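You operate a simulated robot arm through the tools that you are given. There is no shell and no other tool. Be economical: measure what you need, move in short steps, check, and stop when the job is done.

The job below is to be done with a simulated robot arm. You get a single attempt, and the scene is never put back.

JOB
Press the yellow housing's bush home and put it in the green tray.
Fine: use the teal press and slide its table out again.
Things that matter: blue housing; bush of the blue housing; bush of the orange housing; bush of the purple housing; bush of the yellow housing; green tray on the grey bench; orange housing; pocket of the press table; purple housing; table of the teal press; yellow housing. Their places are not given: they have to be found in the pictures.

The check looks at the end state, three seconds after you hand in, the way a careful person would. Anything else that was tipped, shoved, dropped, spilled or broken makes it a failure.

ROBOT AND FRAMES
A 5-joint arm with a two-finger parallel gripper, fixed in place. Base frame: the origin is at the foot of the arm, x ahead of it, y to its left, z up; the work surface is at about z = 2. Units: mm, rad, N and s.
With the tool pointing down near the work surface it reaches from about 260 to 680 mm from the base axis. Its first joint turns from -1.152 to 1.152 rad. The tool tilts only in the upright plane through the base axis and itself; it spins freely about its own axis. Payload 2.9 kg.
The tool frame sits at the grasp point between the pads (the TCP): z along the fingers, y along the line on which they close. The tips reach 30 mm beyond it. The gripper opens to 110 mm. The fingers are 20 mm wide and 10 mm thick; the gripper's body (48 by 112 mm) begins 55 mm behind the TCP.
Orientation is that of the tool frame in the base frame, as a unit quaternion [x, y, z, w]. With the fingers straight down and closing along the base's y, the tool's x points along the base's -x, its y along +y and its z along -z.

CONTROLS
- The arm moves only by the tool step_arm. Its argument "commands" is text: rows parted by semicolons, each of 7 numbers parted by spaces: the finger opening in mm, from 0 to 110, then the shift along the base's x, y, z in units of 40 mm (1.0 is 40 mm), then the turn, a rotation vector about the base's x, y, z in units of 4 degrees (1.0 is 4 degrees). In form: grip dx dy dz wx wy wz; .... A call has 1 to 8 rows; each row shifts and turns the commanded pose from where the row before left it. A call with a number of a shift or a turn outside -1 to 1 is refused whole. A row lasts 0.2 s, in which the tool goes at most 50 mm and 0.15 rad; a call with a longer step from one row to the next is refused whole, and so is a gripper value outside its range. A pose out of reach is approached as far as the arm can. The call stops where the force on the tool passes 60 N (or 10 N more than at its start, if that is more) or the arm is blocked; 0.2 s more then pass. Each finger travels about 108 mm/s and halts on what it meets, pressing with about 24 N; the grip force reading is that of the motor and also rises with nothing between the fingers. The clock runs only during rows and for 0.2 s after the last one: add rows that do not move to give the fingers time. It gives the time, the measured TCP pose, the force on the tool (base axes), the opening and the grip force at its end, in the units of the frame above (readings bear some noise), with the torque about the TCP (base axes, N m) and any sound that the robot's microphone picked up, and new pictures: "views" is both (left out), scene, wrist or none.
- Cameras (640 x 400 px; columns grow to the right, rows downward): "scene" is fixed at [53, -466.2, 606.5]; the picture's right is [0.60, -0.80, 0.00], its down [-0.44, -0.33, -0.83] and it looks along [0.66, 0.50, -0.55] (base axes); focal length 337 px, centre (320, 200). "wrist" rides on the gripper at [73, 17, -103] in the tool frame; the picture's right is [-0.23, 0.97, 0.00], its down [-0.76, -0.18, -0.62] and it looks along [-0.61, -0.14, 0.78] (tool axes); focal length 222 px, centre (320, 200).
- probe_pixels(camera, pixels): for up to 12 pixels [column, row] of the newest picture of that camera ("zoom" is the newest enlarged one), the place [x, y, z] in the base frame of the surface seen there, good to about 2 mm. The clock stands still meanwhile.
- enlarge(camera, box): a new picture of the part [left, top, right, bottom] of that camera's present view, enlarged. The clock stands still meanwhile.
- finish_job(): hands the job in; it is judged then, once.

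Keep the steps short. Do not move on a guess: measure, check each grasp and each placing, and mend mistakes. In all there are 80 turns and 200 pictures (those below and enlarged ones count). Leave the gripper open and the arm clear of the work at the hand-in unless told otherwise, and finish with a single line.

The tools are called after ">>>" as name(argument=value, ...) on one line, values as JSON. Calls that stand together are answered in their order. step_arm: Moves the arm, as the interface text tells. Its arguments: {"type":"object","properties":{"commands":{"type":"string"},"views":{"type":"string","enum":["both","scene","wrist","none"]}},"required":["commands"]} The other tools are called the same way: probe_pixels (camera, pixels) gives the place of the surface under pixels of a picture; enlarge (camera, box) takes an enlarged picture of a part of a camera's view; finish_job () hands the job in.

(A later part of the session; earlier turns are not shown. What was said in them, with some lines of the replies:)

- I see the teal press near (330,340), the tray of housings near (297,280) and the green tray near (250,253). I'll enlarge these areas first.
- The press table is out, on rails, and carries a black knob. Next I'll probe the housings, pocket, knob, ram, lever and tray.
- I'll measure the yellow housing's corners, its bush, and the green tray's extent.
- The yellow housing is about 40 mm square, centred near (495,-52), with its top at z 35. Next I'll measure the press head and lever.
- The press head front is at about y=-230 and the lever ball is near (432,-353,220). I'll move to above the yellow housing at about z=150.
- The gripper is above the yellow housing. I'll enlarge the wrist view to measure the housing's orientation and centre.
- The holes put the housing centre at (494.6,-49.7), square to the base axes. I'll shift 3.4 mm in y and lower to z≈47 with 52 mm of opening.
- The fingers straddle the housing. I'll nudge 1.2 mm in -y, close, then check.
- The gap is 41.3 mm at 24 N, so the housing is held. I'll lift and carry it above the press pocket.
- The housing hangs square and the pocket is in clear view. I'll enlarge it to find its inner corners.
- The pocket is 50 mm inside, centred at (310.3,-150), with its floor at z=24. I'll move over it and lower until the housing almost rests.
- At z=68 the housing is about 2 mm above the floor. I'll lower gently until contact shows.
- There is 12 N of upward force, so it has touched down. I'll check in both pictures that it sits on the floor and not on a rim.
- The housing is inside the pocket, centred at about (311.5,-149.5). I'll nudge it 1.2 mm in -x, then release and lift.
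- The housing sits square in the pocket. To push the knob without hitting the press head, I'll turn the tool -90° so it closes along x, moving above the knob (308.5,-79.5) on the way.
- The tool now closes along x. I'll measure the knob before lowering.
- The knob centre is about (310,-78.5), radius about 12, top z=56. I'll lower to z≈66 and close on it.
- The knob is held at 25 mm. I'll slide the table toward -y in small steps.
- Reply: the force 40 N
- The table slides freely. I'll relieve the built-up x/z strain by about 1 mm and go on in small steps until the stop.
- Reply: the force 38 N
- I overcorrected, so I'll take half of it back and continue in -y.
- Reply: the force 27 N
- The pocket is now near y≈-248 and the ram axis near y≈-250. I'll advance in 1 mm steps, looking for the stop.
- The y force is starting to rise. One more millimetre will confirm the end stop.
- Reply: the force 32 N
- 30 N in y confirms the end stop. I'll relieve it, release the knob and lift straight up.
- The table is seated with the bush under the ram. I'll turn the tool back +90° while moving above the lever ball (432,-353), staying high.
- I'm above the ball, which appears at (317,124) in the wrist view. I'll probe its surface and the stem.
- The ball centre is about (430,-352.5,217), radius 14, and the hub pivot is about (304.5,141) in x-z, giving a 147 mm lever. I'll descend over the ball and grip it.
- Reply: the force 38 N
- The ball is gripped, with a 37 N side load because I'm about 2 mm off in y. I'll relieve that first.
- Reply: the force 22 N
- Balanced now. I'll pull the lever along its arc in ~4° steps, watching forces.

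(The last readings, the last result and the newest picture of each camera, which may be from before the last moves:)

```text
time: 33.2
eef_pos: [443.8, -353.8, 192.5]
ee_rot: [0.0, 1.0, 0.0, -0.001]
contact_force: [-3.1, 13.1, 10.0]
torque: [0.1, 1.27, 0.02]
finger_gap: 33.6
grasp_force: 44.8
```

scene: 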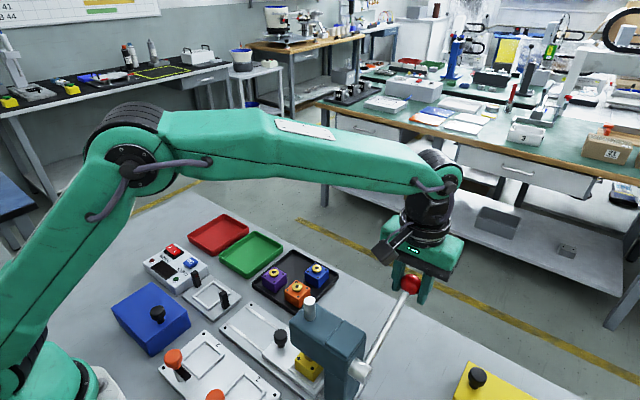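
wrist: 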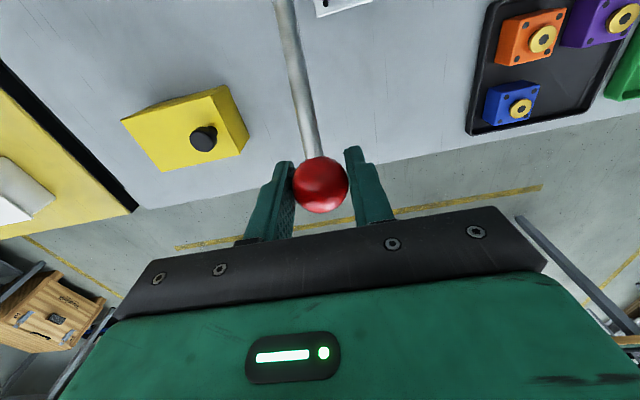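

The lever moves with about 10 N. Continuing along the arc.

>>> step_arm(commands="20 0.08 0 -0.245 0 0 0;20 0.0625 0 -0.25 0 0 0;20 0.045 0 -0.255 0 0 0;20 0 0 0 0 0 0", views="scene")

>>> enlarge(camera="scene", box=[270, 270, 430, 400])

```text
time: 34.2
eef_pos: [450.1, -354.4, 161.0]
ee_rot: [-0.001, 1.0, 0.001, 0.0]
contact_force: [4.7, 27.9, 11.0]
torque: [0.09, 1.01, -0.03]
finger_gap: 33.3
grasp_force: 44.7
```

scene: 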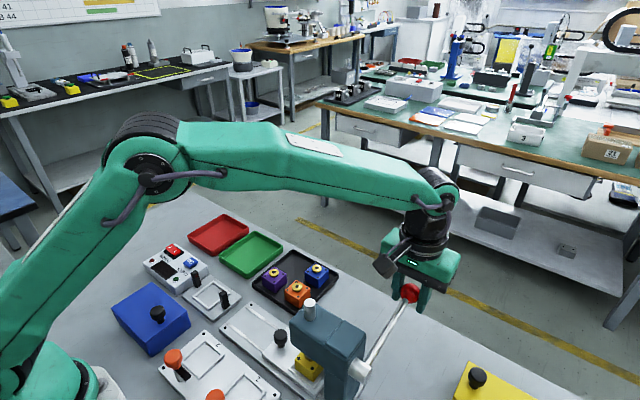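

```text
3.08 times, centred on (350, 335) of scene
```

zoom: 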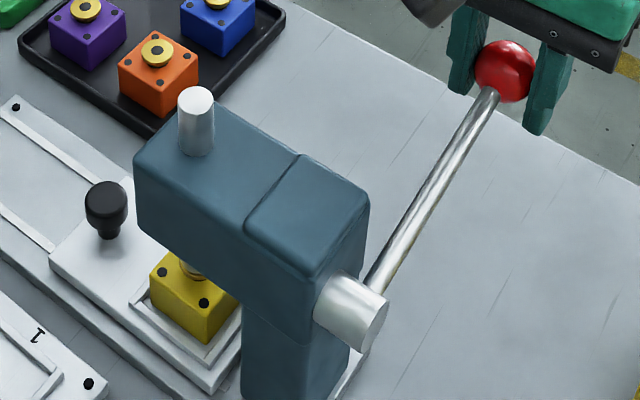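

>>> probe_pixels(camera="zoom", pixels=[[195, 95], [200, 93], [190, 96]])

>>> step_arm(commands="20 0.025 0.02 -0.255 0 0 0;20 0.01 0 -0.2575 0 0 0;20 -0.01 0 -0.2575 0 0 0;20 0 0 0 0 0 0", views="scene")

>>> enlarge(camera="scene", box=[270, 270, 430, 400])

```text
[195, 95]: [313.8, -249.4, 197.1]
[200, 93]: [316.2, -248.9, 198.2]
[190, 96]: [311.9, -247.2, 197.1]
```

```text
time: 35.2
eef_pos: [451.7, -354.5, 131.4]
ee_rot: [0.0, 1.0, -0.001, 0.001]
contact_force: [7.5, 22.1, 14.2]
torque: [0.03, 1.19, -0.04]
finger_gap: 33.0
grasp_force: 44.8
```

scene: 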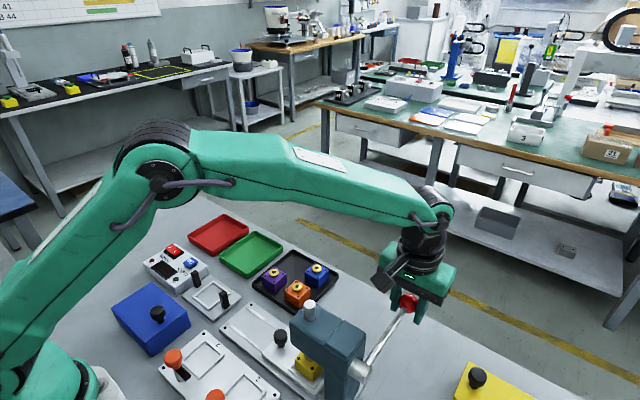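

```text
3.08 times, centred on (350, 335) of scene
```

zoom: 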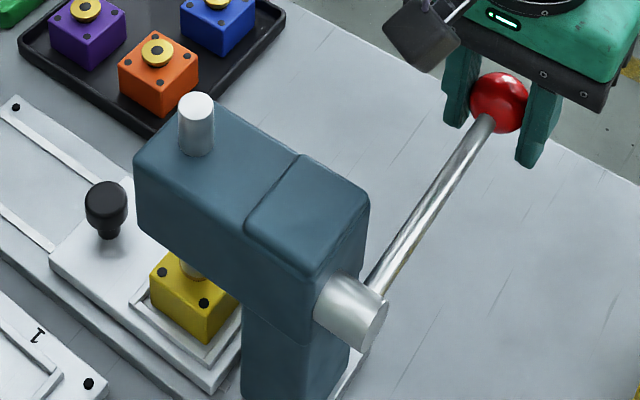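

The ram has come down about 12 mm so far and the force is still low. Continuing past horizontal.

>>> step_arm(commands="20 -0.025 0.02 -0.255 0 0 0;20 -0.045 0 -0.255 0 0 0;20 0 0 0 0 0 0", views="scene")

>>> enlarge(camera="scene", box=[280, 290, 380, 390])

```text
time: 36.0
eef_pos: [450.3, -355.1, 111.3]
ee_rot: [0.0, 1.0, -0.002, 0.002]
contact_force: [14.3, 13.5, 18.0]
torque: [-0.08, 1.11, 0.0]
finger_gap: 32.8
grasp_force: 45.2
```

scene: 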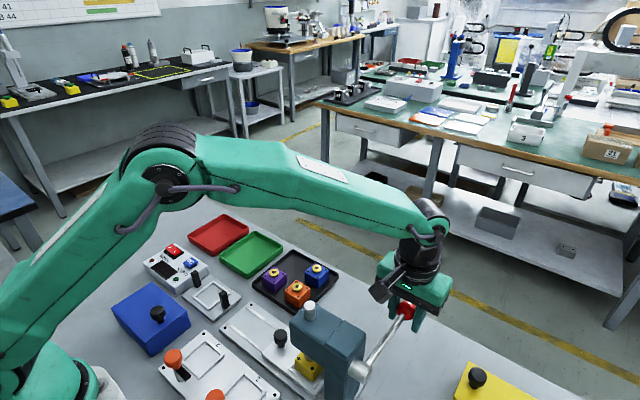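

```text
4.00 times, centred on (330, 340) of scene
```

zoom: 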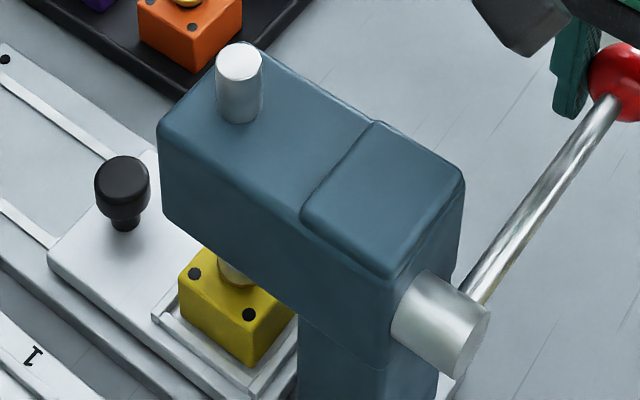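

The ram is visible coming down on the bush. Continuing in small steps, relieving x slightly.

>>> step_arm(commands="20 -0.05 0.01 -0.25 0 0 0;20 -0.07 0 -0.245 0 0 0;20 0 0 0 0 0 0", views="scene")

>>> enlarge(camera="scene", box=[280, 290, 380, 390])

```text
time: 36.8
eef_pos: [443.8, -354.1, 91.4]
ee_rot: [0.001, 1.0, -0.001, 0.0]
contact_force: [12.6, 5.7, 14.9]
torque: [-0.04, 0.88, 0.06]
finger_gap: 33.0
grasp_force: 45.0
```

scene: 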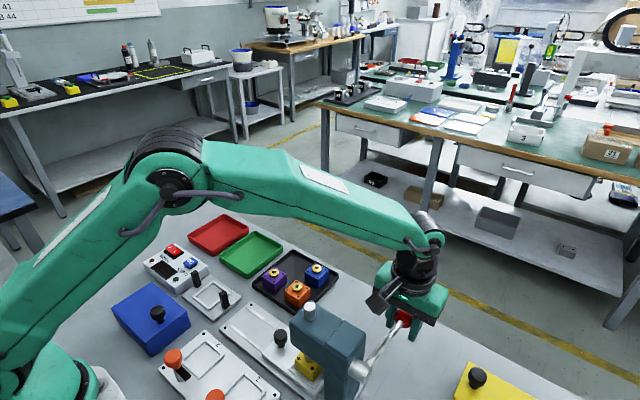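

```text
4.00 times, centred on (330, 340) of scene
```

zoom: 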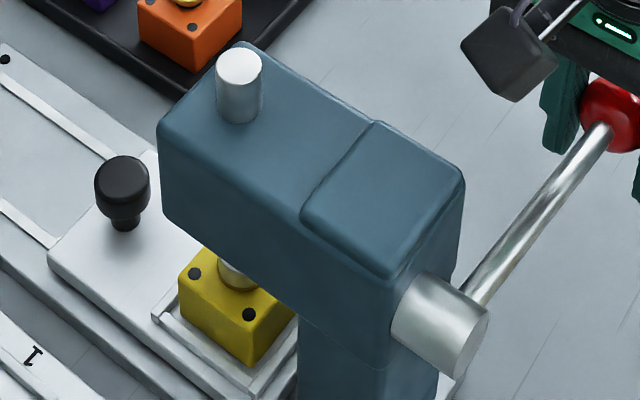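

>>> probe_pixels(camera="zoom", pixels=[[236, 66], [242, 62], [225, 260], [240, 284], [232, 272], [628, 105]])

>>> enlarge(camera="scene", box=[310, 330, 350, 360])

>>> enlarge(camera="wrist", box=[200, 60, 440, 260])

```text
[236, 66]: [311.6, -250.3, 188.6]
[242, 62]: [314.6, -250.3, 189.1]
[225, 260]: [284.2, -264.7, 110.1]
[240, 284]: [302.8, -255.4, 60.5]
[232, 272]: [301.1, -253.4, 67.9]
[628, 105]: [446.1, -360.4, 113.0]
```

```text
13.33 times, centred on (330, 345) of scene
```

zoom: 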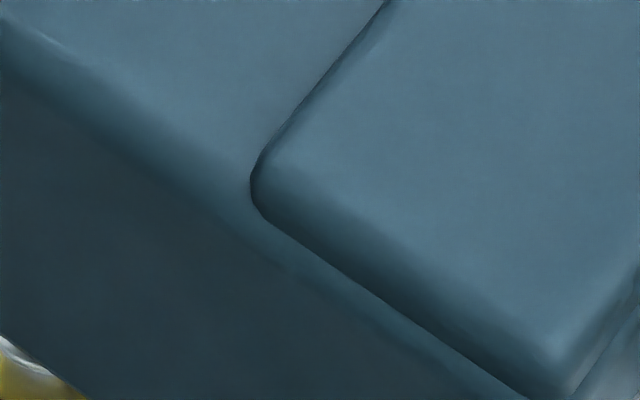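

```text
2.00 times, centred on (320, 160) of wrist
```

zoom: 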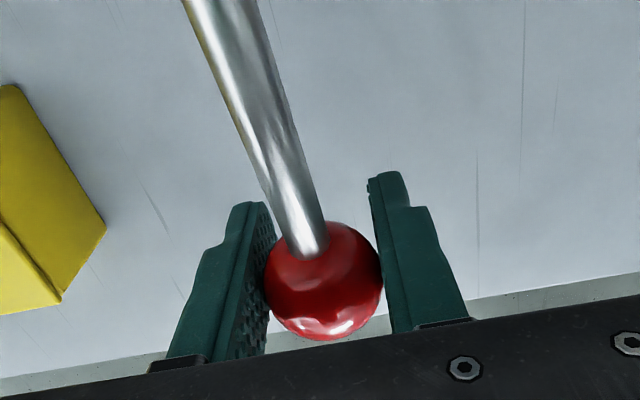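

The rod top is now 16.5 mm lower (189) and the ram touches the bush, but the ball is slipping up in the pads: its centre is at about z=105 against TCP 91. I need to push from above. First I'll open the fingers slightly and see whether the lever stays.

>>> step_arm(commands="40 0 0 0 0 0 0;50 0 0 0 0 0 0")

```text
time: 37.4
eef_pos: [443.8, -354.6, 91.6]
ee_rot: [0.001, 1.0, 0.0, 0.0]
contact_force: [-1.2, -1.6, 3.2]
torque: [0.05, -0.09, -0.01]
finger_gap: 50.1
grasp_force: 0.0
```

scene: 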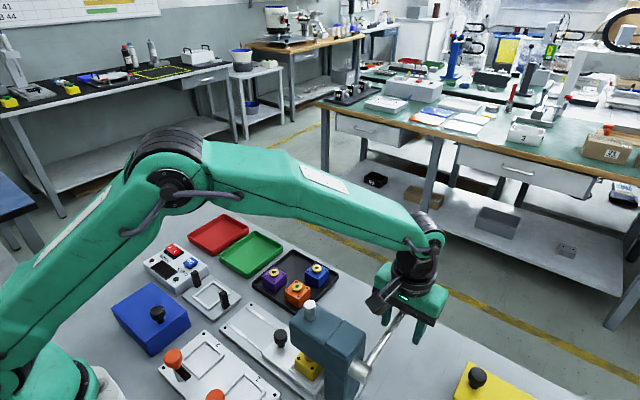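
wrist: 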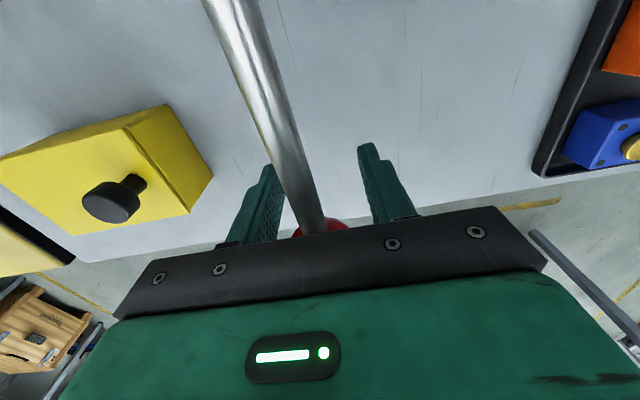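

The lever springs back up by itself. I'll raise the tool steadily above it so it can return.

>>> step_arm(commands="50 0 0 0.5 0 0 0;50 0 0 0.7 0 0 0;50 0 0 0.8 0 0 0;50 0 0 0.8 0 0 0;50 0 0 0.8 0 0 0;50 0 0 0.8 0 0 0;50 0 0 0.8 0 0 0;0 0 0 0 0 0 0")

>>> enlarge(camera="scene", box=[280, 250, 440, 390])

```text
time: 39.2
eef_pos: [445.0, -352.7, 300.0]
ee_rot: [0.001, 1.0, 0.0, 0.0]
contact_force: [0.2, 0.2, -0.3]
torque: [0.03, -0.02, 0.02]
finger_gap: 0.0
grasp_force: 23.4
```

scene: 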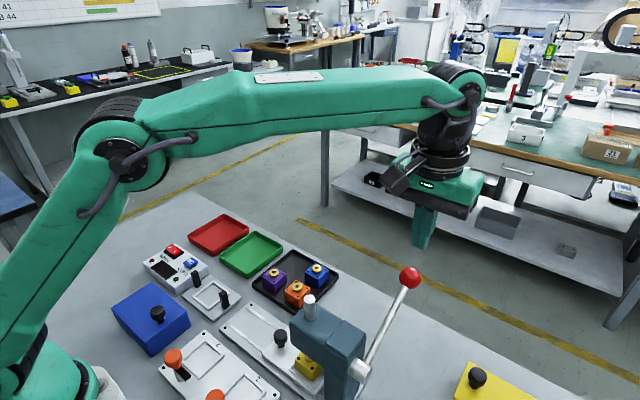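
wrist: 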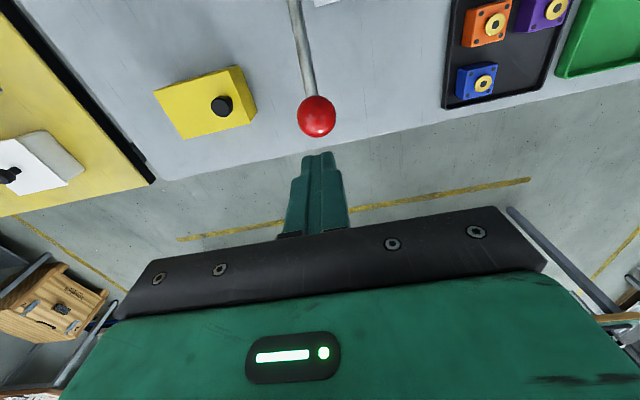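

```text
2.86 times, centred on (360, 320) of scene
```

zoom: 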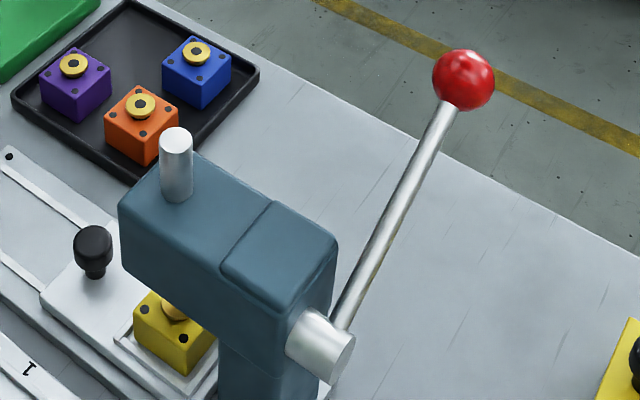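

The lever is back at rest. With the fingers closed, I'll go just above the ball top, with the tips at about z=236.

>>> step_arm(commands="0 -0.325 -0.035 0 0 0 0;0 0 0 -0.6 0 0 0;0 0 0 -0.25 0 0 0;0 0 0 0 0 0 0")

```text
time: 40.2
eef_pos: [431.9, -356.6, 265.7]
ee_rot: [0.002, 1.0, 0.0, 0.0]
contact_force: [-0.4, -0.1, -0.5]
torque: [-0.02, 0.02, 0.02]
finger_gap: 0.1
grasp_force: 23.7
```

scene: 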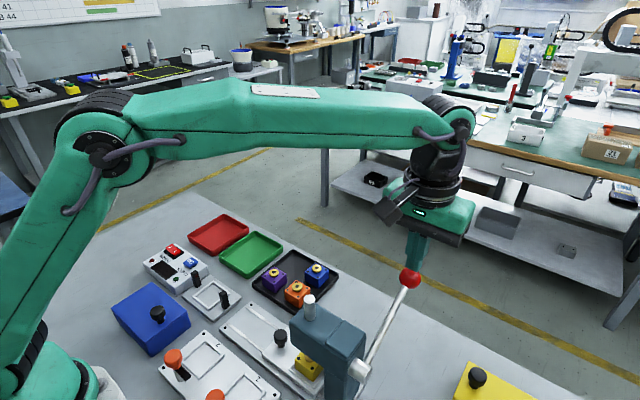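
wrist: 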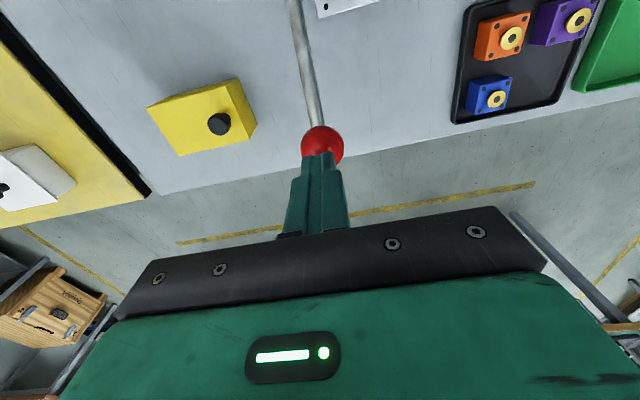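

The tips sit over the ball. I'll press along the arc down to about horizontal.

>>> step_arm(commands="0 0 0.03 -0.08 0 0 0;0 0.2125 0 -0.4125 0 0 0;0 0.1775 0 -0.4825 0 0 0;0 0.1075 0 -0.505 0 0 0;0 0.035 0 -0.5125 0 0 0;0 0 0 0 0 0 0")

```text
time: 41.6
eef_pos: [453.8, -354.1, 185.4]
ee_rot: [0.0, 1.0, 0.0, -0.001]
contact_force: [-0.2, -0.4, 2.8]
torque: [0.04, 0.0, 0.0]
finger_gap: 0.1
grasp_force: 23.8
```

scene: 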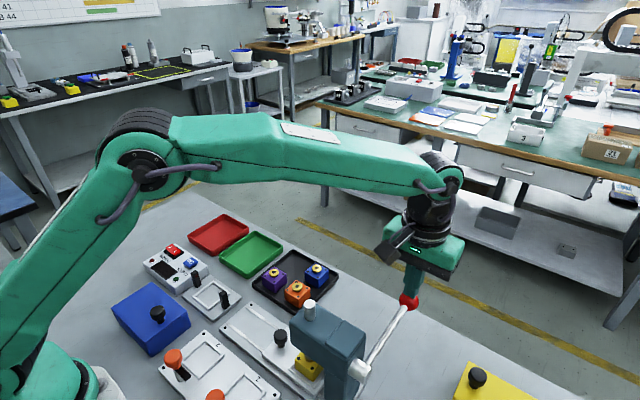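
wrist: 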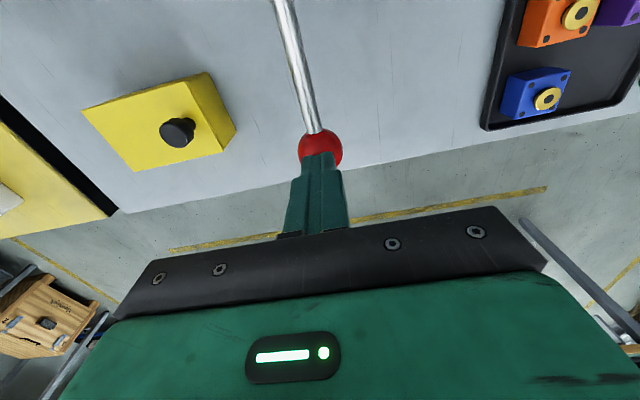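

The return spring is light (3 N) and contact is good. Continuing down to the bush.

>>> step_arm(commands="0 -0.035 0 -0.5125 0 0 0;0 -0.045 0 -0.255 0 0 0;0 -0.0625 0 -0.25 0 0 0;0 0 0 0 0 0 0", views="scene")

```text
time: 42.6
eef_pos: [448.0, -354.3, 145.2]
ee_rot: [0.0, 1.0, -0.002, 0.002]
contact_force: [4.5, 1.4, 11.3]
torque: [0.02, -0.14, 0.0]
finger_gap: 0.0
grasp_force: 24.3
```

scene: 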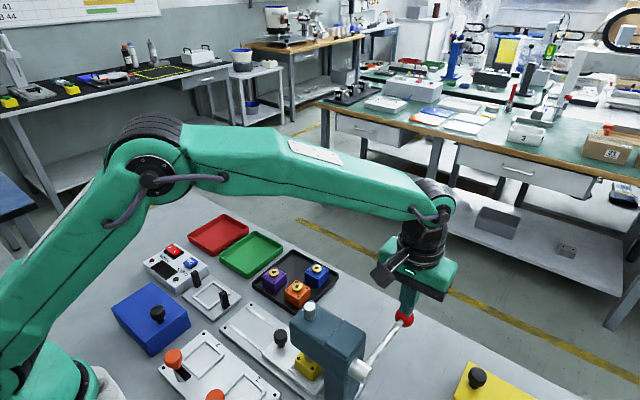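

The force is rising to 11 N as the bush starts in. Continuing in 4° steps.

>>> step_arm(commands="0 -0.08 0 -0.245 0 0 0;0 -0.0975 0 -0.2375 0 0 0;0 0 0 0 0 0 0")

>>> enlarge(camera="scene", box=[290, 290, 430, 390])

```text
time: 43.4
eef_pos: [442.8, -354.2, 133.7]
ee_rot: [-0.001, 1.0, -0.004, 0.006]
contact_force: [5.8, 25.9, 52.7]
torque: [0.77, -0.23, -0.09]
finger_gap: 0.1
grasp_force: 24.0
```

scene: 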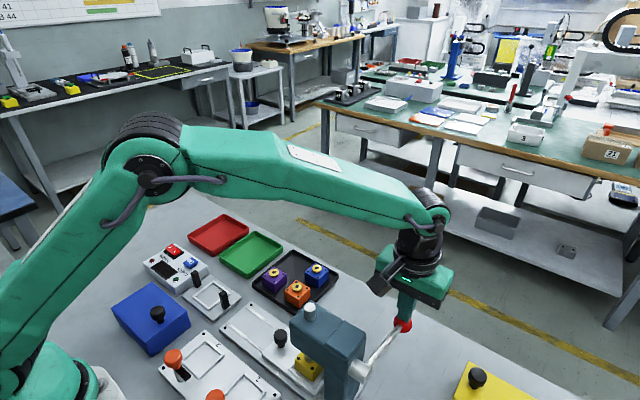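
wrist: 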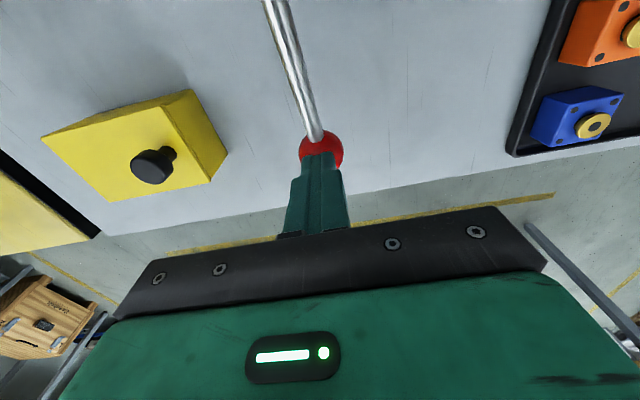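

```text
4.00 times, centred on (360, 340) of scene
```

zoom: 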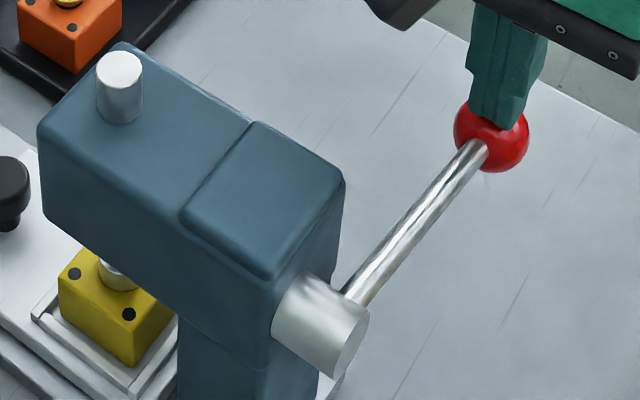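

The force is 53 N, with a 26 N side load in y. I'll probe the rod and bush, then relieve the side load.

>>> probe_pixels(camera="zoom", pixels=[[116, 68], [122, 64], [118, 270], [118, 284], [74, 273], [129, 314], [490, 130]])

>>> enlarge(camera="scene", box=[295, 340, 345, 390])

>>> step_arm(commands="0 0 0.025 0.02 0 0 0;0 0 0 0 0 0 0", views="none")

```text
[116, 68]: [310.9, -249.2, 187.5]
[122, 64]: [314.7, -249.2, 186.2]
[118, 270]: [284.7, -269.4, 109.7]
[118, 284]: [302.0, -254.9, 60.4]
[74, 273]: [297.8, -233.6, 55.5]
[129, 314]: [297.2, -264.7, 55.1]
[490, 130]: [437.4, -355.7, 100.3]
```

```text
8.00 times, centred on (320, 365) of scene
```

zoom: 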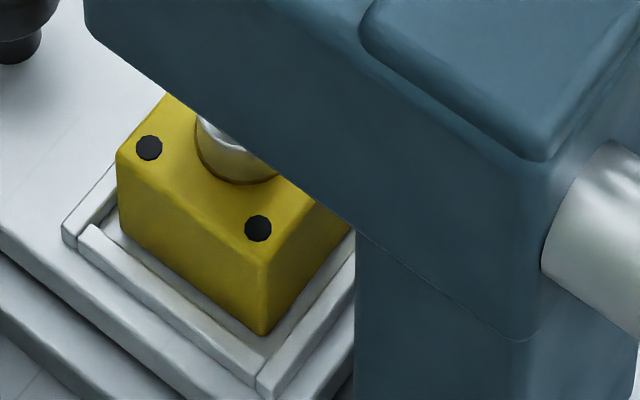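

```text
time: 44.0
eef_pos: [443.4, -354.6, 132.5]
ee_rot: [0.0, 1.0, -0.006, 0.007]
contact_force: [12.5, 16.0, 46.0]
torque: [0.54, -0.43, 0.12]
finger_gap: 0.0
grasp_force: 24.0
```

The ram is centred on the bush, which is partly in. I'll continue pressing in small arc steps with further side relief.

>>> step_arm(commands="0 -0.02 0.025 -0.05 0 0 0;0 -0.03 0 -0.05 0 0 0;0 0 0 0 0 0 0", views="none")

```text
time: 44.7
eef_pos: [443.8, -354.5, 134.6]
ee_rot: [0.0, 1.0, -0.009, 0.011]
contact_force: [-5.3, 5.1, 11.8]
torque: [0.16, 0.08, 0.06]
finger_gap: 0.0
grasp_force: 23.7
stopped in row 3: the force on the tool passed its limit at 60 N (the readings are from after the stop); the commanded pose is now the measured one
```

The tool passed 60 N and stopped. The rod was down 18.7 mm, so this may be the bottom. I'll inspect the bush closely.

>>> step_arm(commands="0 0 0 0 0 0 0")

>>> enlarge(camera="scene", box=[300, 345, 335, 380])

```text
time: 45.1
eef_pos: [444.5, -355.0, 134.8]
ee_rot: [0.0, 1.0, -0.008, 0.011]
contact_force: [-4.7, 4.3, 15.7]
torque: [0.15, 0.1, 0.1]
finger_gap: 0.1
grasp_force: 24.2
```

scene: 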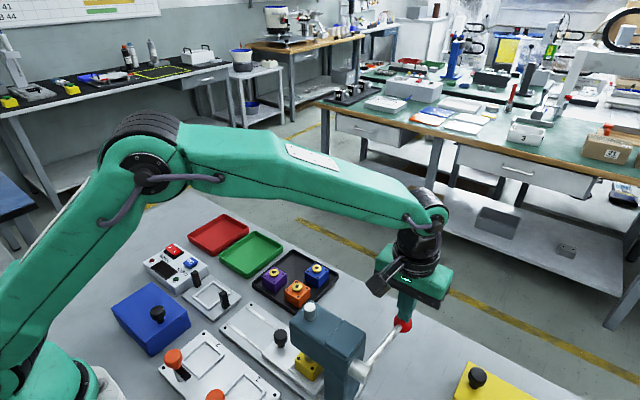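
wrist: 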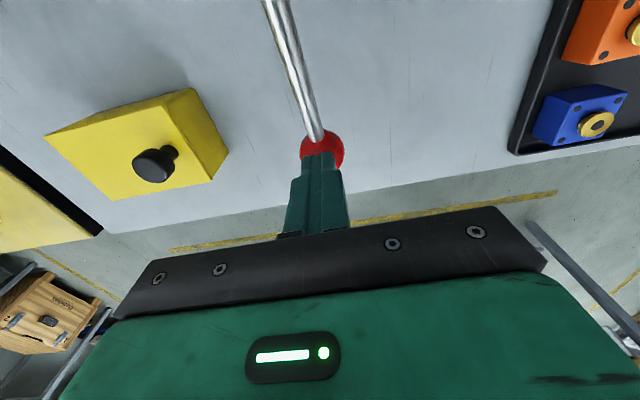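

```text
11.43 times, centred on (318, 362) of scene
```

zoom: 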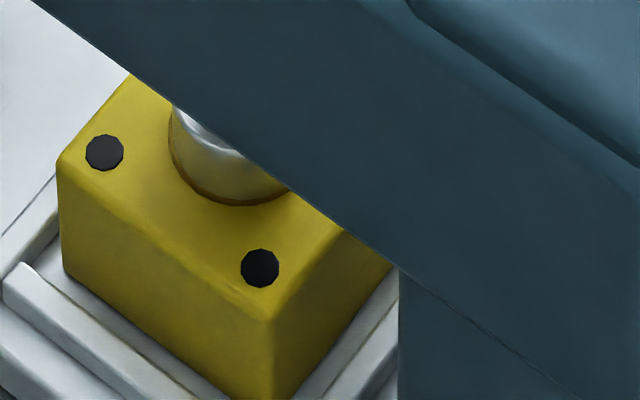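

>>> probe_pixels(camera="zoom", pixels=[[205, 190], [230, 203], [230, 185], [215, 160], [195, 140], [180, 125], [140, 180], [270, 190], [175, 150], [190, 110]])

```text
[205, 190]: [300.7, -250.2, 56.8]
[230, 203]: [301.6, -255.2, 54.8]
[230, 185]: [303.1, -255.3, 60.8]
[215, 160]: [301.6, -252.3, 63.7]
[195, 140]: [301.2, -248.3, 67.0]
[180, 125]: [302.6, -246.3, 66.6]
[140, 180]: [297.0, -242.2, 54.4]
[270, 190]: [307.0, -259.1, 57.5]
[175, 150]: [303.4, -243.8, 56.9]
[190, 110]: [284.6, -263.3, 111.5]
```

I can't tell ram from bush here. I'll raise the lever, fixing the slight tool tilt on the way, and look at the bush directly.

>>> step_arm(commands="0 0.1 0 0.3 0.13 0.15 0;0 0.1 0 0.4 0.13 0.15 0;0 0 0 0.5 0 0 0;0 0 0 0.6 0 0 0;0 0 0 0.6 0 0 0;0 -0.1 0 0.5 0 0 0;0 -0.2 0 0.4 0 0 0;0 0 0 0 0 0 0", views="scene")

>>> enlarge(camera="scene", box=[300, 345, 335, 380])

```text
time: 46.9
eef_pos: [439.1, -354.4, 264.5]
ee_rot: [-0.001, 1.0, 0.001, 0.0]
contact_force: [-0.7, -0.9, -0.2]
torque: [-0.03, -0.03, -0.02]
finger_gap: 0.0
grasp_force: 23.7
```

scene: 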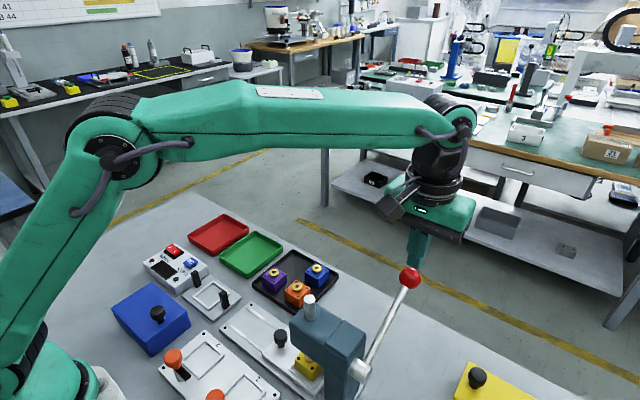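

```text
11.43 times, centred on (318, 362) of scene
```

zoom: 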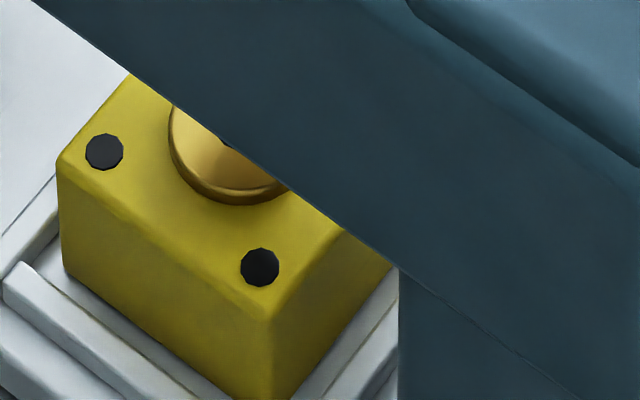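

The bush is now nearly flush, with only a thin rim showing. I'll measure how proud it is.

>>> probe_pixels(camera="zoom", pixels=[[200, 150], [215, 165], [240, 180], [205, 130], [225, 170], [185, 130], [140, 180], [200, 230], [220, 240], [150, 120], [300, 230]])

```text
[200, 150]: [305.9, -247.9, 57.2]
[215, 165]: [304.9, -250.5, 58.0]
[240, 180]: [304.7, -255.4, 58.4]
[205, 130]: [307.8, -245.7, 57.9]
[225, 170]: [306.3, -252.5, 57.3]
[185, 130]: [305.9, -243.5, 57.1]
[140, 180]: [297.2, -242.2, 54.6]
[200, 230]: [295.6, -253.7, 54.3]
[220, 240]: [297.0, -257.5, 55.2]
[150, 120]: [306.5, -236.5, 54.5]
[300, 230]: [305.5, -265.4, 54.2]
```

The bush stands 3 mm proud all round (8.5 mm before), which fits its flange sitting down on the housing, and the hard stop agrees. I'll go back to the knob, turning -90° again, and re-inspect once the table is out.

>>> step_arm(commands="50 0 0 0.3 0 0 -1;50 0 0 0.3 0 0 -1;50 0 0 0.3 0 0 -1;50 0 0 0.3 0 0 -1;50 0 0 0 0 0 -1;50 0 0 0 0 0 -1;50 0 0 0 0 0 -1;50 0 0 0 0 0 -1", views="none")

>>> step_arm(commands="50 0 0.54 0 0 0 -1;50 0 0.54 0 0 0 -1;50 0 0.54 0 0 0 -1;50 0 0.54 0 0 0 -1;50 0 0.54 0 0 0 -1;50 0 0.54 0 0 0 -1;50 0 0.54 0 0 0 -1;50 0 0.6 0 0 0 -1", views="none")

>>> step_arm(commands="50 -0.46 0 0 0 0 -1;50 -0.46 0 0 0 0 -1;50 -0.46 0 0 0 0 -1;50 -0.46 0 0 0 0 -1;50 -0.46 0 0 0 0 -1;50 -0.46 0 0 0 0 -1;50 -0.46 0 0 0 0 -0.5;50 0 0 0 0 0 0")

```text
time: 48.7
eef_pos: [437.8, -354.4, 312.0]
ee_rot: [0.276, 0.961, 0.0, 0.0]
contact_force: [-0.6, -0.5, 0.0]
torque: [0.0, 0.01, 0.01]
finger_gap: 50.1
grasp_force: 0.0
```

```text
time: 50.5
eef_pos: [438.4, -178.6, 312.1]
ee_rot: [0.531, 0.847, 0.0, 0.0]
contact_force: [-0.6, -0.6, 0.3]
torque: [0.01, 0.01, -0.04]
finger_gap: 49.9
grasp_force: 0.1
```

```text
time: 52.3
eef_pos: [308.6, -179.0, 312.3]
ee_rot: [0.707, 0.707, 0.001, 0.0]
contact_force: [0.6, 0.8, 0.7]
torque: [0.02, 0.01, 0.0]
finger_gap: 50.2
grasp_force: 0.0
```

scene: 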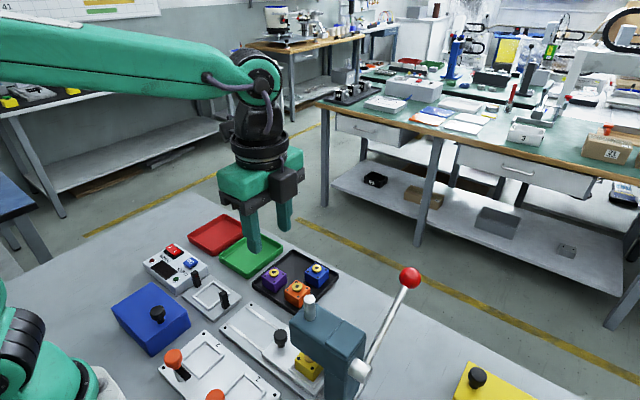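
wrist: 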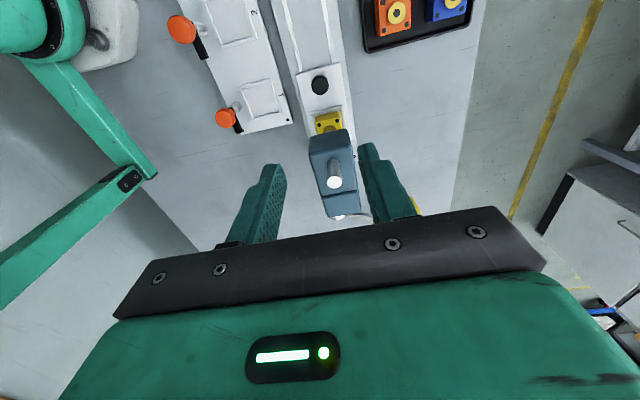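

I'm above the knob. Lowering to z≈66 and gripping.

>>> step_arm(commands="50 0.03 0 -0.95 0 0 0;50 0 0 -0.95 0 0 0;50 0 0 -0.95 0 0 0;50 0 0 -0.95 0 0 0;50 0 0 -0.95 0 0 0;50 0 0 -0.95 0 0 0;50 0 0 -0.3 0 0 0;50 0 0 -0.14 0 0 0", views="scene")

>>> step_arm(commands="16 0 0 0 0 0 0;16 0 0 0 0 0 0;16 0 0 0 0 0 0", views="none")

```text
time: 54.1
eef_pos: [311.5, -179.5, 66.3]
ee_rot: [0.707, 0.707, 0.0, 0.0]
contact_force: [-0.7, -0.4, -1.0]
torque: [0.01, -0.01, 0.01]
finger_gap: 49.9
grasp_force: 0.1
```

scene: 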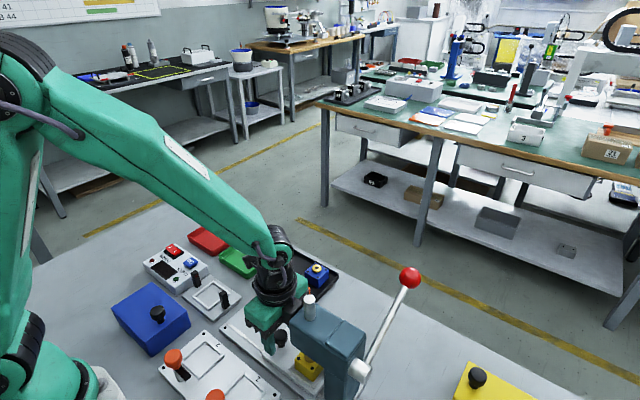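

```text
time: 54.9
eef_pos: [309.6, -178.8, 66.5]
ee_rot: [0.708, 0.706, 0.0, -0.002]
contact_force: [-15.0, -2.0, 0.1]
torque: [-0.14, 0.16, -0.04]
finger_gap: 25.0
grasp_force: 45.1
```

The knob is gripped. I'll pull the table out toward +y, gently.

>>> step_arm(commands="16 -0.01 0.15 0 0 0 0;16 0 0.25 0 0 0 0;16 0 0.25 0 0 0 0;16 0 0.25 0 0 0 0;16 0 0.25 0 0 0 0;16 0 0.25 0 0 0 0;16 0 0 0 0 0 0", views="scene")

```text
time: 56.5
eef_pos: [310.5, -122.1, 67.1]
ee_rot: [0.707, 0.707, 0.0, 0.0]
contact_force: [-9.7, 1.1, -18.5]
torque: [0.69, 0.25, 0.04]
finger_gap: 25.2
grasp_force: 44.6
```

scene: 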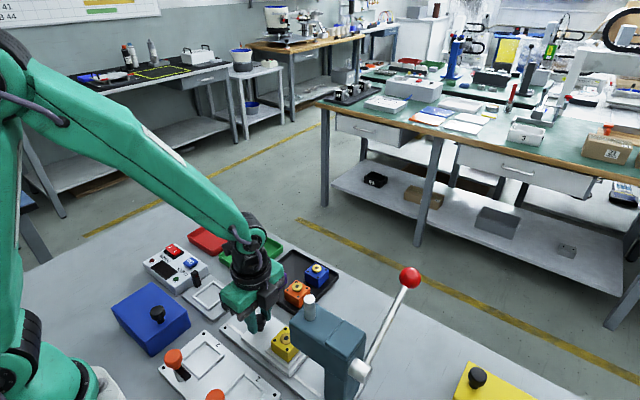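

The table follows. I'll pull the remaining ~44 mm until the outer stop.

>>> step_arm(commands="16 0 0.25 0 0 0 0;16 0 0.25 0 0 0 0;16 0 0.25 0 0 0 0;16 0 0.2 0 0 0 0;16 0 0.1 0 0 0 0;16 0 0.025 0 0 0 0;16 0 0 0 0 0 0", views="none")

```text
time: 58.1
eef_pos: [310.5, -79.6, 68.4]
ee_rot: [0.708, 0.707, -0.001, 0.0]
contact_force: [-10.1, 2.5, -14.0]
torque: [0.18, 0.23, -0.01]
finger_gap: 25.0
grasp_force: 44.9
```

>>> step_arm(commands="16 0 0.03 0 0 0 0;16 0 0.02 0 0 0 0;16 0 0 0 0 0 0", views="none")

```text
time: 58.9
eef_pos: [309.8, -77.7, 67.5]
ee_rot: [0.708, 0.706, 0.001, 0.0]
contact_force: [-20.5, -29.2, -10.3]
torque: [-0.5, 0.42, 0.11]
finger_gap: 25.2
grasp_force: 45.4
```

-29 N in y means the outer stop is reached. I'll relieve, release the knob and lift.

>>> step_arm(commands="16 -0.01 -0.03 0 0 0 0;50 0 0 0 0 0 0;50 0 0 0 0 0 0;50 0 0 0.5 0 0 0;50 0 0 1 0 0 0;50 0 0 1 0 0 0")

>>> enlarge(camera="scene", box=[230, 290, 310, 370])

```text
time: 60.3
eef_pos: [309.9, -78.1, 168.0]
ee_rot: [0.708, 0.707, 0.0, 0.001]
contact_force: [0.0, 0.0, -1.1]
torque: [-0.02, -0.01, 0.01]
finger_gap: 49.9
grasp_force: 0.1
```

scene: 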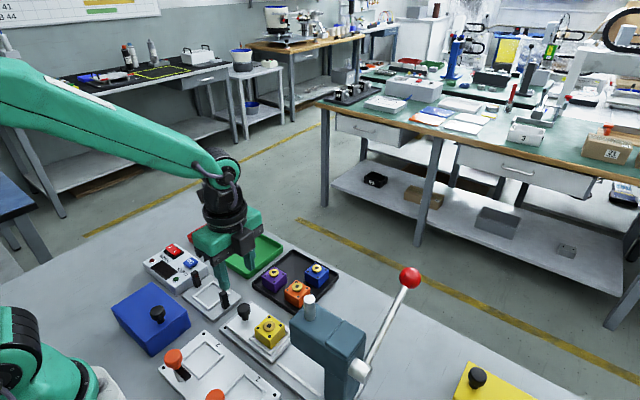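
wrist: 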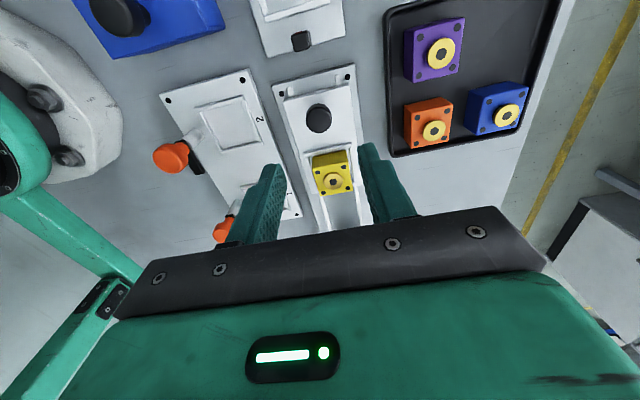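

```text
5.00 times, centred on (270, 330) of scene
```

zoom: 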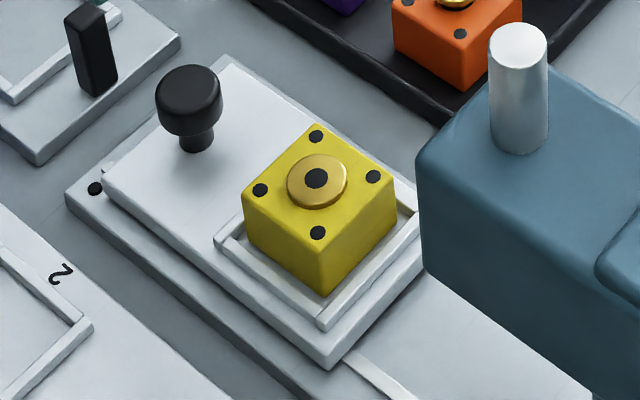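

The table is out and the bush flange lies flat on the housing. I'll measure the housing centre and bush level for the pick.

>>> probe_pixels(camera="zoom", pixels=[[316, 136], [373, 177], [318, 233], [260, 190], [298, 180], [335, 178], [316, 195], [316, 163], [316, 208]])

>>> probe_pixels(camera="wrist", pixels=[[321, 161], [346, 157], [351, 188], [326, 193], [333, 181]])

```text
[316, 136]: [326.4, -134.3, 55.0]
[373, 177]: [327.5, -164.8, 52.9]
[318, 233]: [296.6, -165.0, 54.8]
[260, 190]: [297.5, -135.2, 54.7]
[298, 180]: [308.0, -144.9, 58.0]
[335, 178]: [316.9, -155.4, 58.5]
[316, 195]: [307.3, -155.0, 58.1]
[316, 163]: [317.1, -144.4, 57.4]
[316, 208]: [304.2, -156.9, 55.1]
```

```text
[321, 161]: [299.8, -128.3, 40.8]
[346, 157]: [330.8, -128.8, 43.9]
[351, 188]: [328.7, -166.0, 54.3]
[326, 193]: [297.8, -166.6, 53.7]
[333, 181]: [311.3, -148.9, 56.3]
```

The housing centre is (312,-149.8) and the bush is level at +3 mm. I'll move above it, still closing along x, and lower to z≈67.

>>> step_arm(commands="56 0.05 -0.9 0 0 0 0;56 0 -0.89 0 0 0 0;56 0 0 -0.8 0 0 0;56 0 0 -0.9 0 0 0;56 0 0 -0.5 0 0 0;56 0 0 -0.3 0 0 0;56 0 0 0 0 0 0")

```text
time: 61.9
eef_pos: [312.1, -151.1, 66.6]
ee_rot: [0.707, 0.707, 0.0, 0.001]
contact_force: [0.2, 0.4, -0.7]
torque: [0.0, 0.01, 0.01]
finger_gap: 56.2
grasp_force: 0.1
```

scene: 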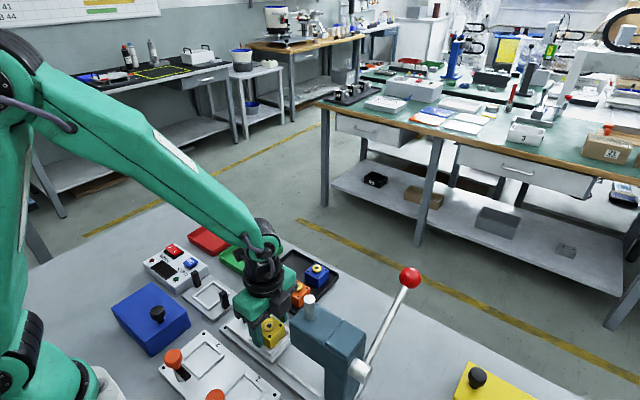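
wrist: 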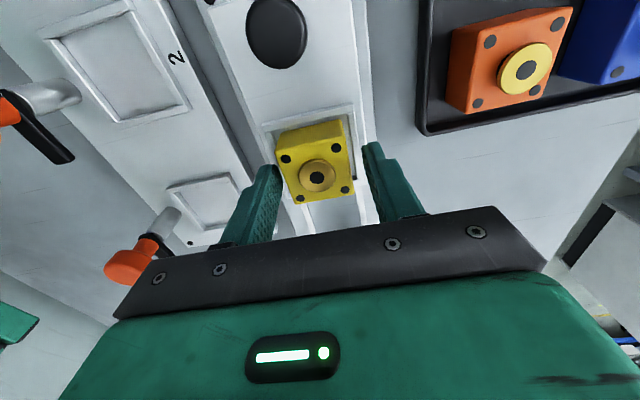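

The fingers straddle the housing. Closing, then lifting.

>>> step_arm(commands="36 0 0 0 0 0 0;36 0 0 0 0 0 0;36 0 0 0 0 0 0;36 0 0 0.3 0 0 0;36 0 0 0.8 0 0 0;36 0 0 0.9 0 0 0")

```text
time: 63.3
eef_pos: [313.2, -152.1, 146.4]
ee_rot: [0.707, 0.707, 0.0, 0.0]
contact_force: [0.3, -0.9, -1.0]
torque: [-0.01, -0.02, 0.02]
finger_gap: 41.3
grasp_force: 24.8
```

scene: 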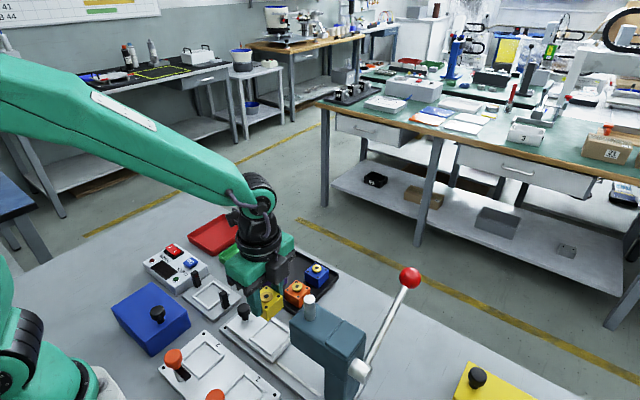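
wrist: 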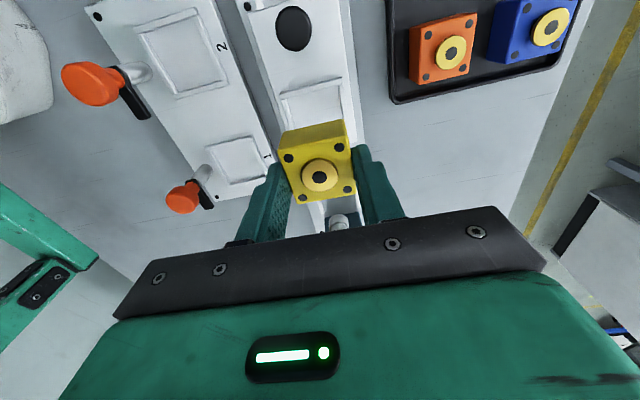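

The housing is held (41.3 mm). Carrying it above the green tray centre (465,66).

>>> step_arm(commands="36 0.545 0.777 0 0 0 0;36 0.545 0.777 0 0 0 0;36 0.545 0.777 0 0 0 0;36 0.545 0.777 0 0 0 0;36 0.545 0.777 0 0 0 0;36 0.545 0.777 0 0 0 0;36 0.545 0.777 0 0 0 0;36 0 0 0 0 0 0")

```text
time: 65.1
eef_pos: [466.4, 67.2, 147.0]
ee_rot: [0.707, 0.707, 0.0, 0.0]
contact_force: [-0.4, -0.1, -1.5]
torque: [0.05, 0.01, -0.01]
finger_gap: 41.2
grasp_force: 24.0
```

scene: 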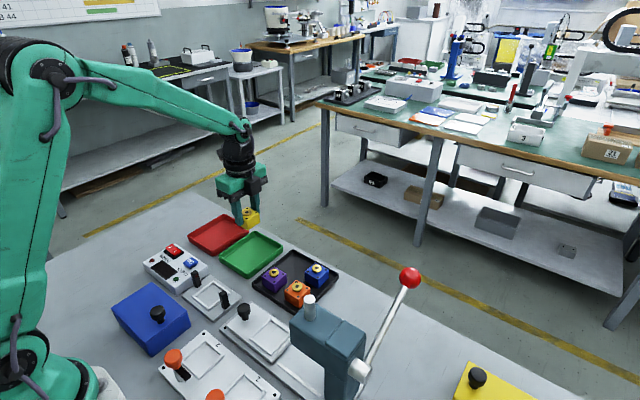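
wrist: 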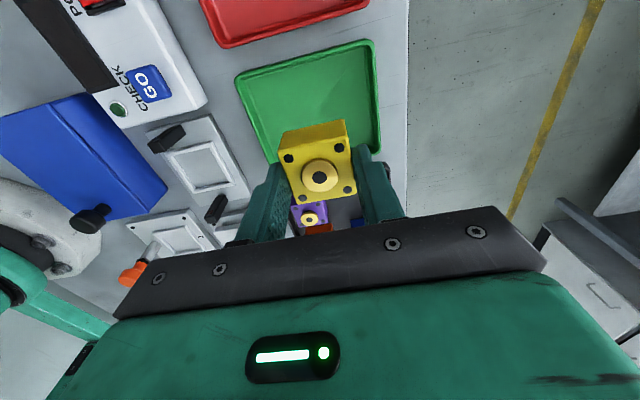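

I'm over the tray. Lowering most of the way to z≈52.

>>> step_arm(commands="36 -0.03 0 -0.8 0 0 0;36 0 0 -0.8 0 0 0;36 0 0 -0.5 0 0 0;36 0 0 -0.25 0 0 0;36 0 0 0 0 0 0")

>>> enlarge(camera="scene", box=[190, 190, 310, 290])

```text
time: 66.3
eef_pos: [464.0, 67.5, 54.8]
ee_rot: [0.707, 0.708, 0.001, 0.001]
contact_force: [0.2, 0.4, -2.2]
torque: [0.0, 0.02, -0.02]
finger_gap: 41.5
grasp_force: 24.3
```

scene: 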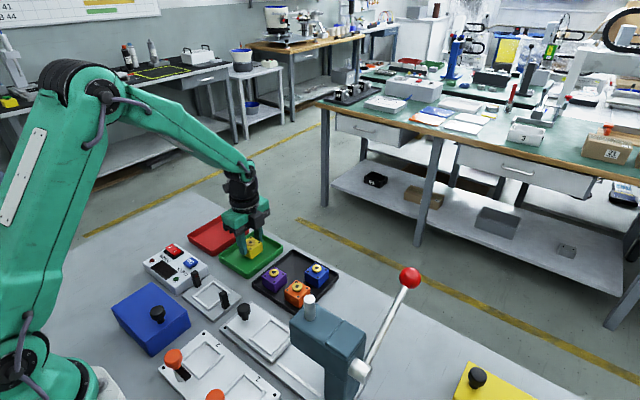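
wrist: 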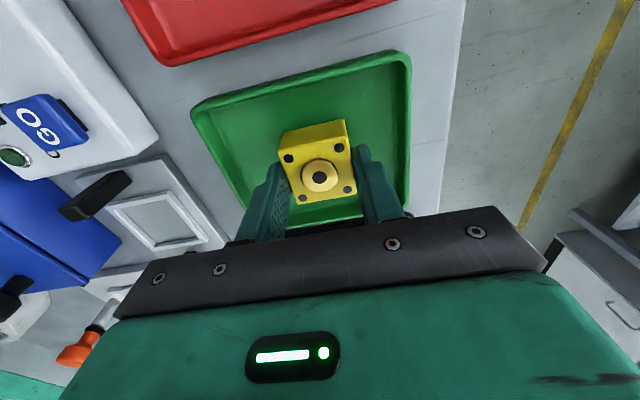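

```text
4.00 times, centred on (250, 240) of scene
```

zoom: 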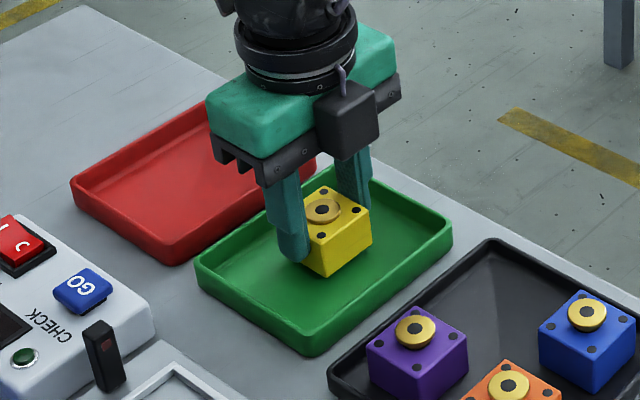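

It is centred inside the tray. Lowering in ~1.5 mm steps to contact.

>>> step_arm(commands="36 0 0 -0.06 0 0 0;36 0 0 -0.06 0 0 0;36 0 0 -0.03 0 0 0;36 0 0 0 0 0 0", views="none")

```text
time: 67.3
eef_pos: [463.7, 66.1, 46.6]
ee_rot: [0.707, 0.707, 0.0, 0.001]
contact_force: [0.2, 0.4, -1.3]
torque: [0.0, 0.02, 0.03]
finger_gap: 41.5
grasp_force: 23.5
```

>>> step_arm(commands="36 0 0 -0.025 0 0 0;36 0 0 -0.02 0 0 0;36 0 0 0 0 0 0", views="none")

```text
time: 68.1
eef_pos: [464.9, 66.8, 45.0]
ee_rot: [0.707, 0.707, 0.002, 0.001]
contact_force: [-6.4, 0.5, 18.1]
torque: [0.0, 0.25, -0.01]
finger_gap: 41.7
grasp_force: 23.5
```

18 N of upward force means it rests on the tray floor. I'll ease up slightly, release, and lift clear.

>>> step_arm(commands="36 0 0 0.012 0 0 0;56 0 0 0 0 0 0;56 0 0 0 0 0 0;56 0 0 0.4 0 0 0;56 0 0 0.9 0 0 0;56 0 0 1 0 0 0;56 0 0 1 0 0 0;80 0 0 1 0 0 0")

>>> enlarge(camera="scene", box=[190, 200, 430, 390])

>>> enlarge(camera="scene", box=[210, 210, 310, 290])

```text
time: 69.9
eef_pos: [464.4, 65.5, 218.7]
ee_rot: [0.707, 0.707, 0.0, 0.0]
contact_force: [-0.5, 0.3, 0.3]
torque: [0.02, -0.03, -0.01]
finger_gap: 79.7
grasp_force: 0.1
```

scene: 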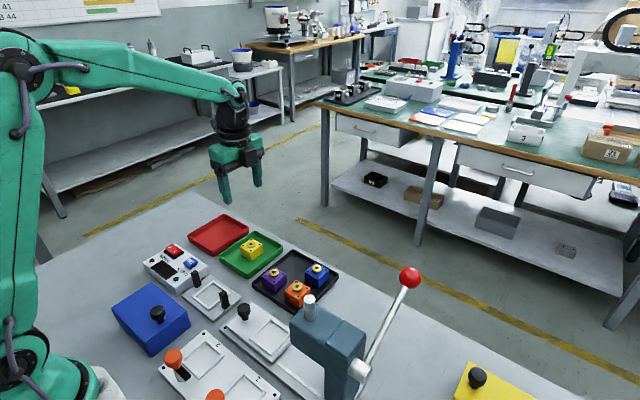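
wrist: 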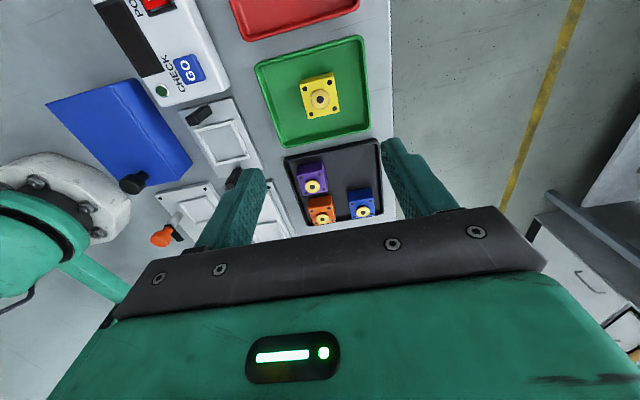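

```text
2.11 times, centred on (310, 295) of scene
```

zoom: 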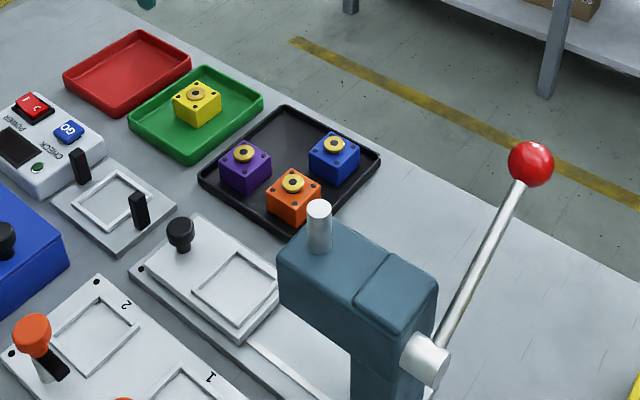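

```text
5.00 times, centred on (260, 250) of scene
```

zoom: 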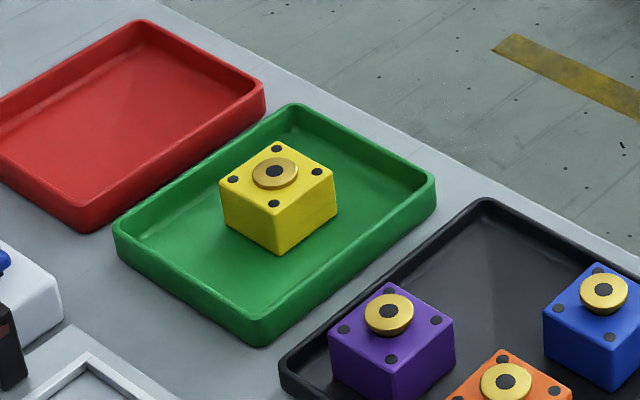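

The yellow housing sits flat in the green tray with its bush flange down, unlike the raised ones on the others. The table is out, the lever is up and the other parts are undisturbed, so I'm handing in.

>>> finish_job()

```text
The job is handed in.
```

The yellow housing's bush is pressed home, the housing is in the green tray, and the press table is slid out again.
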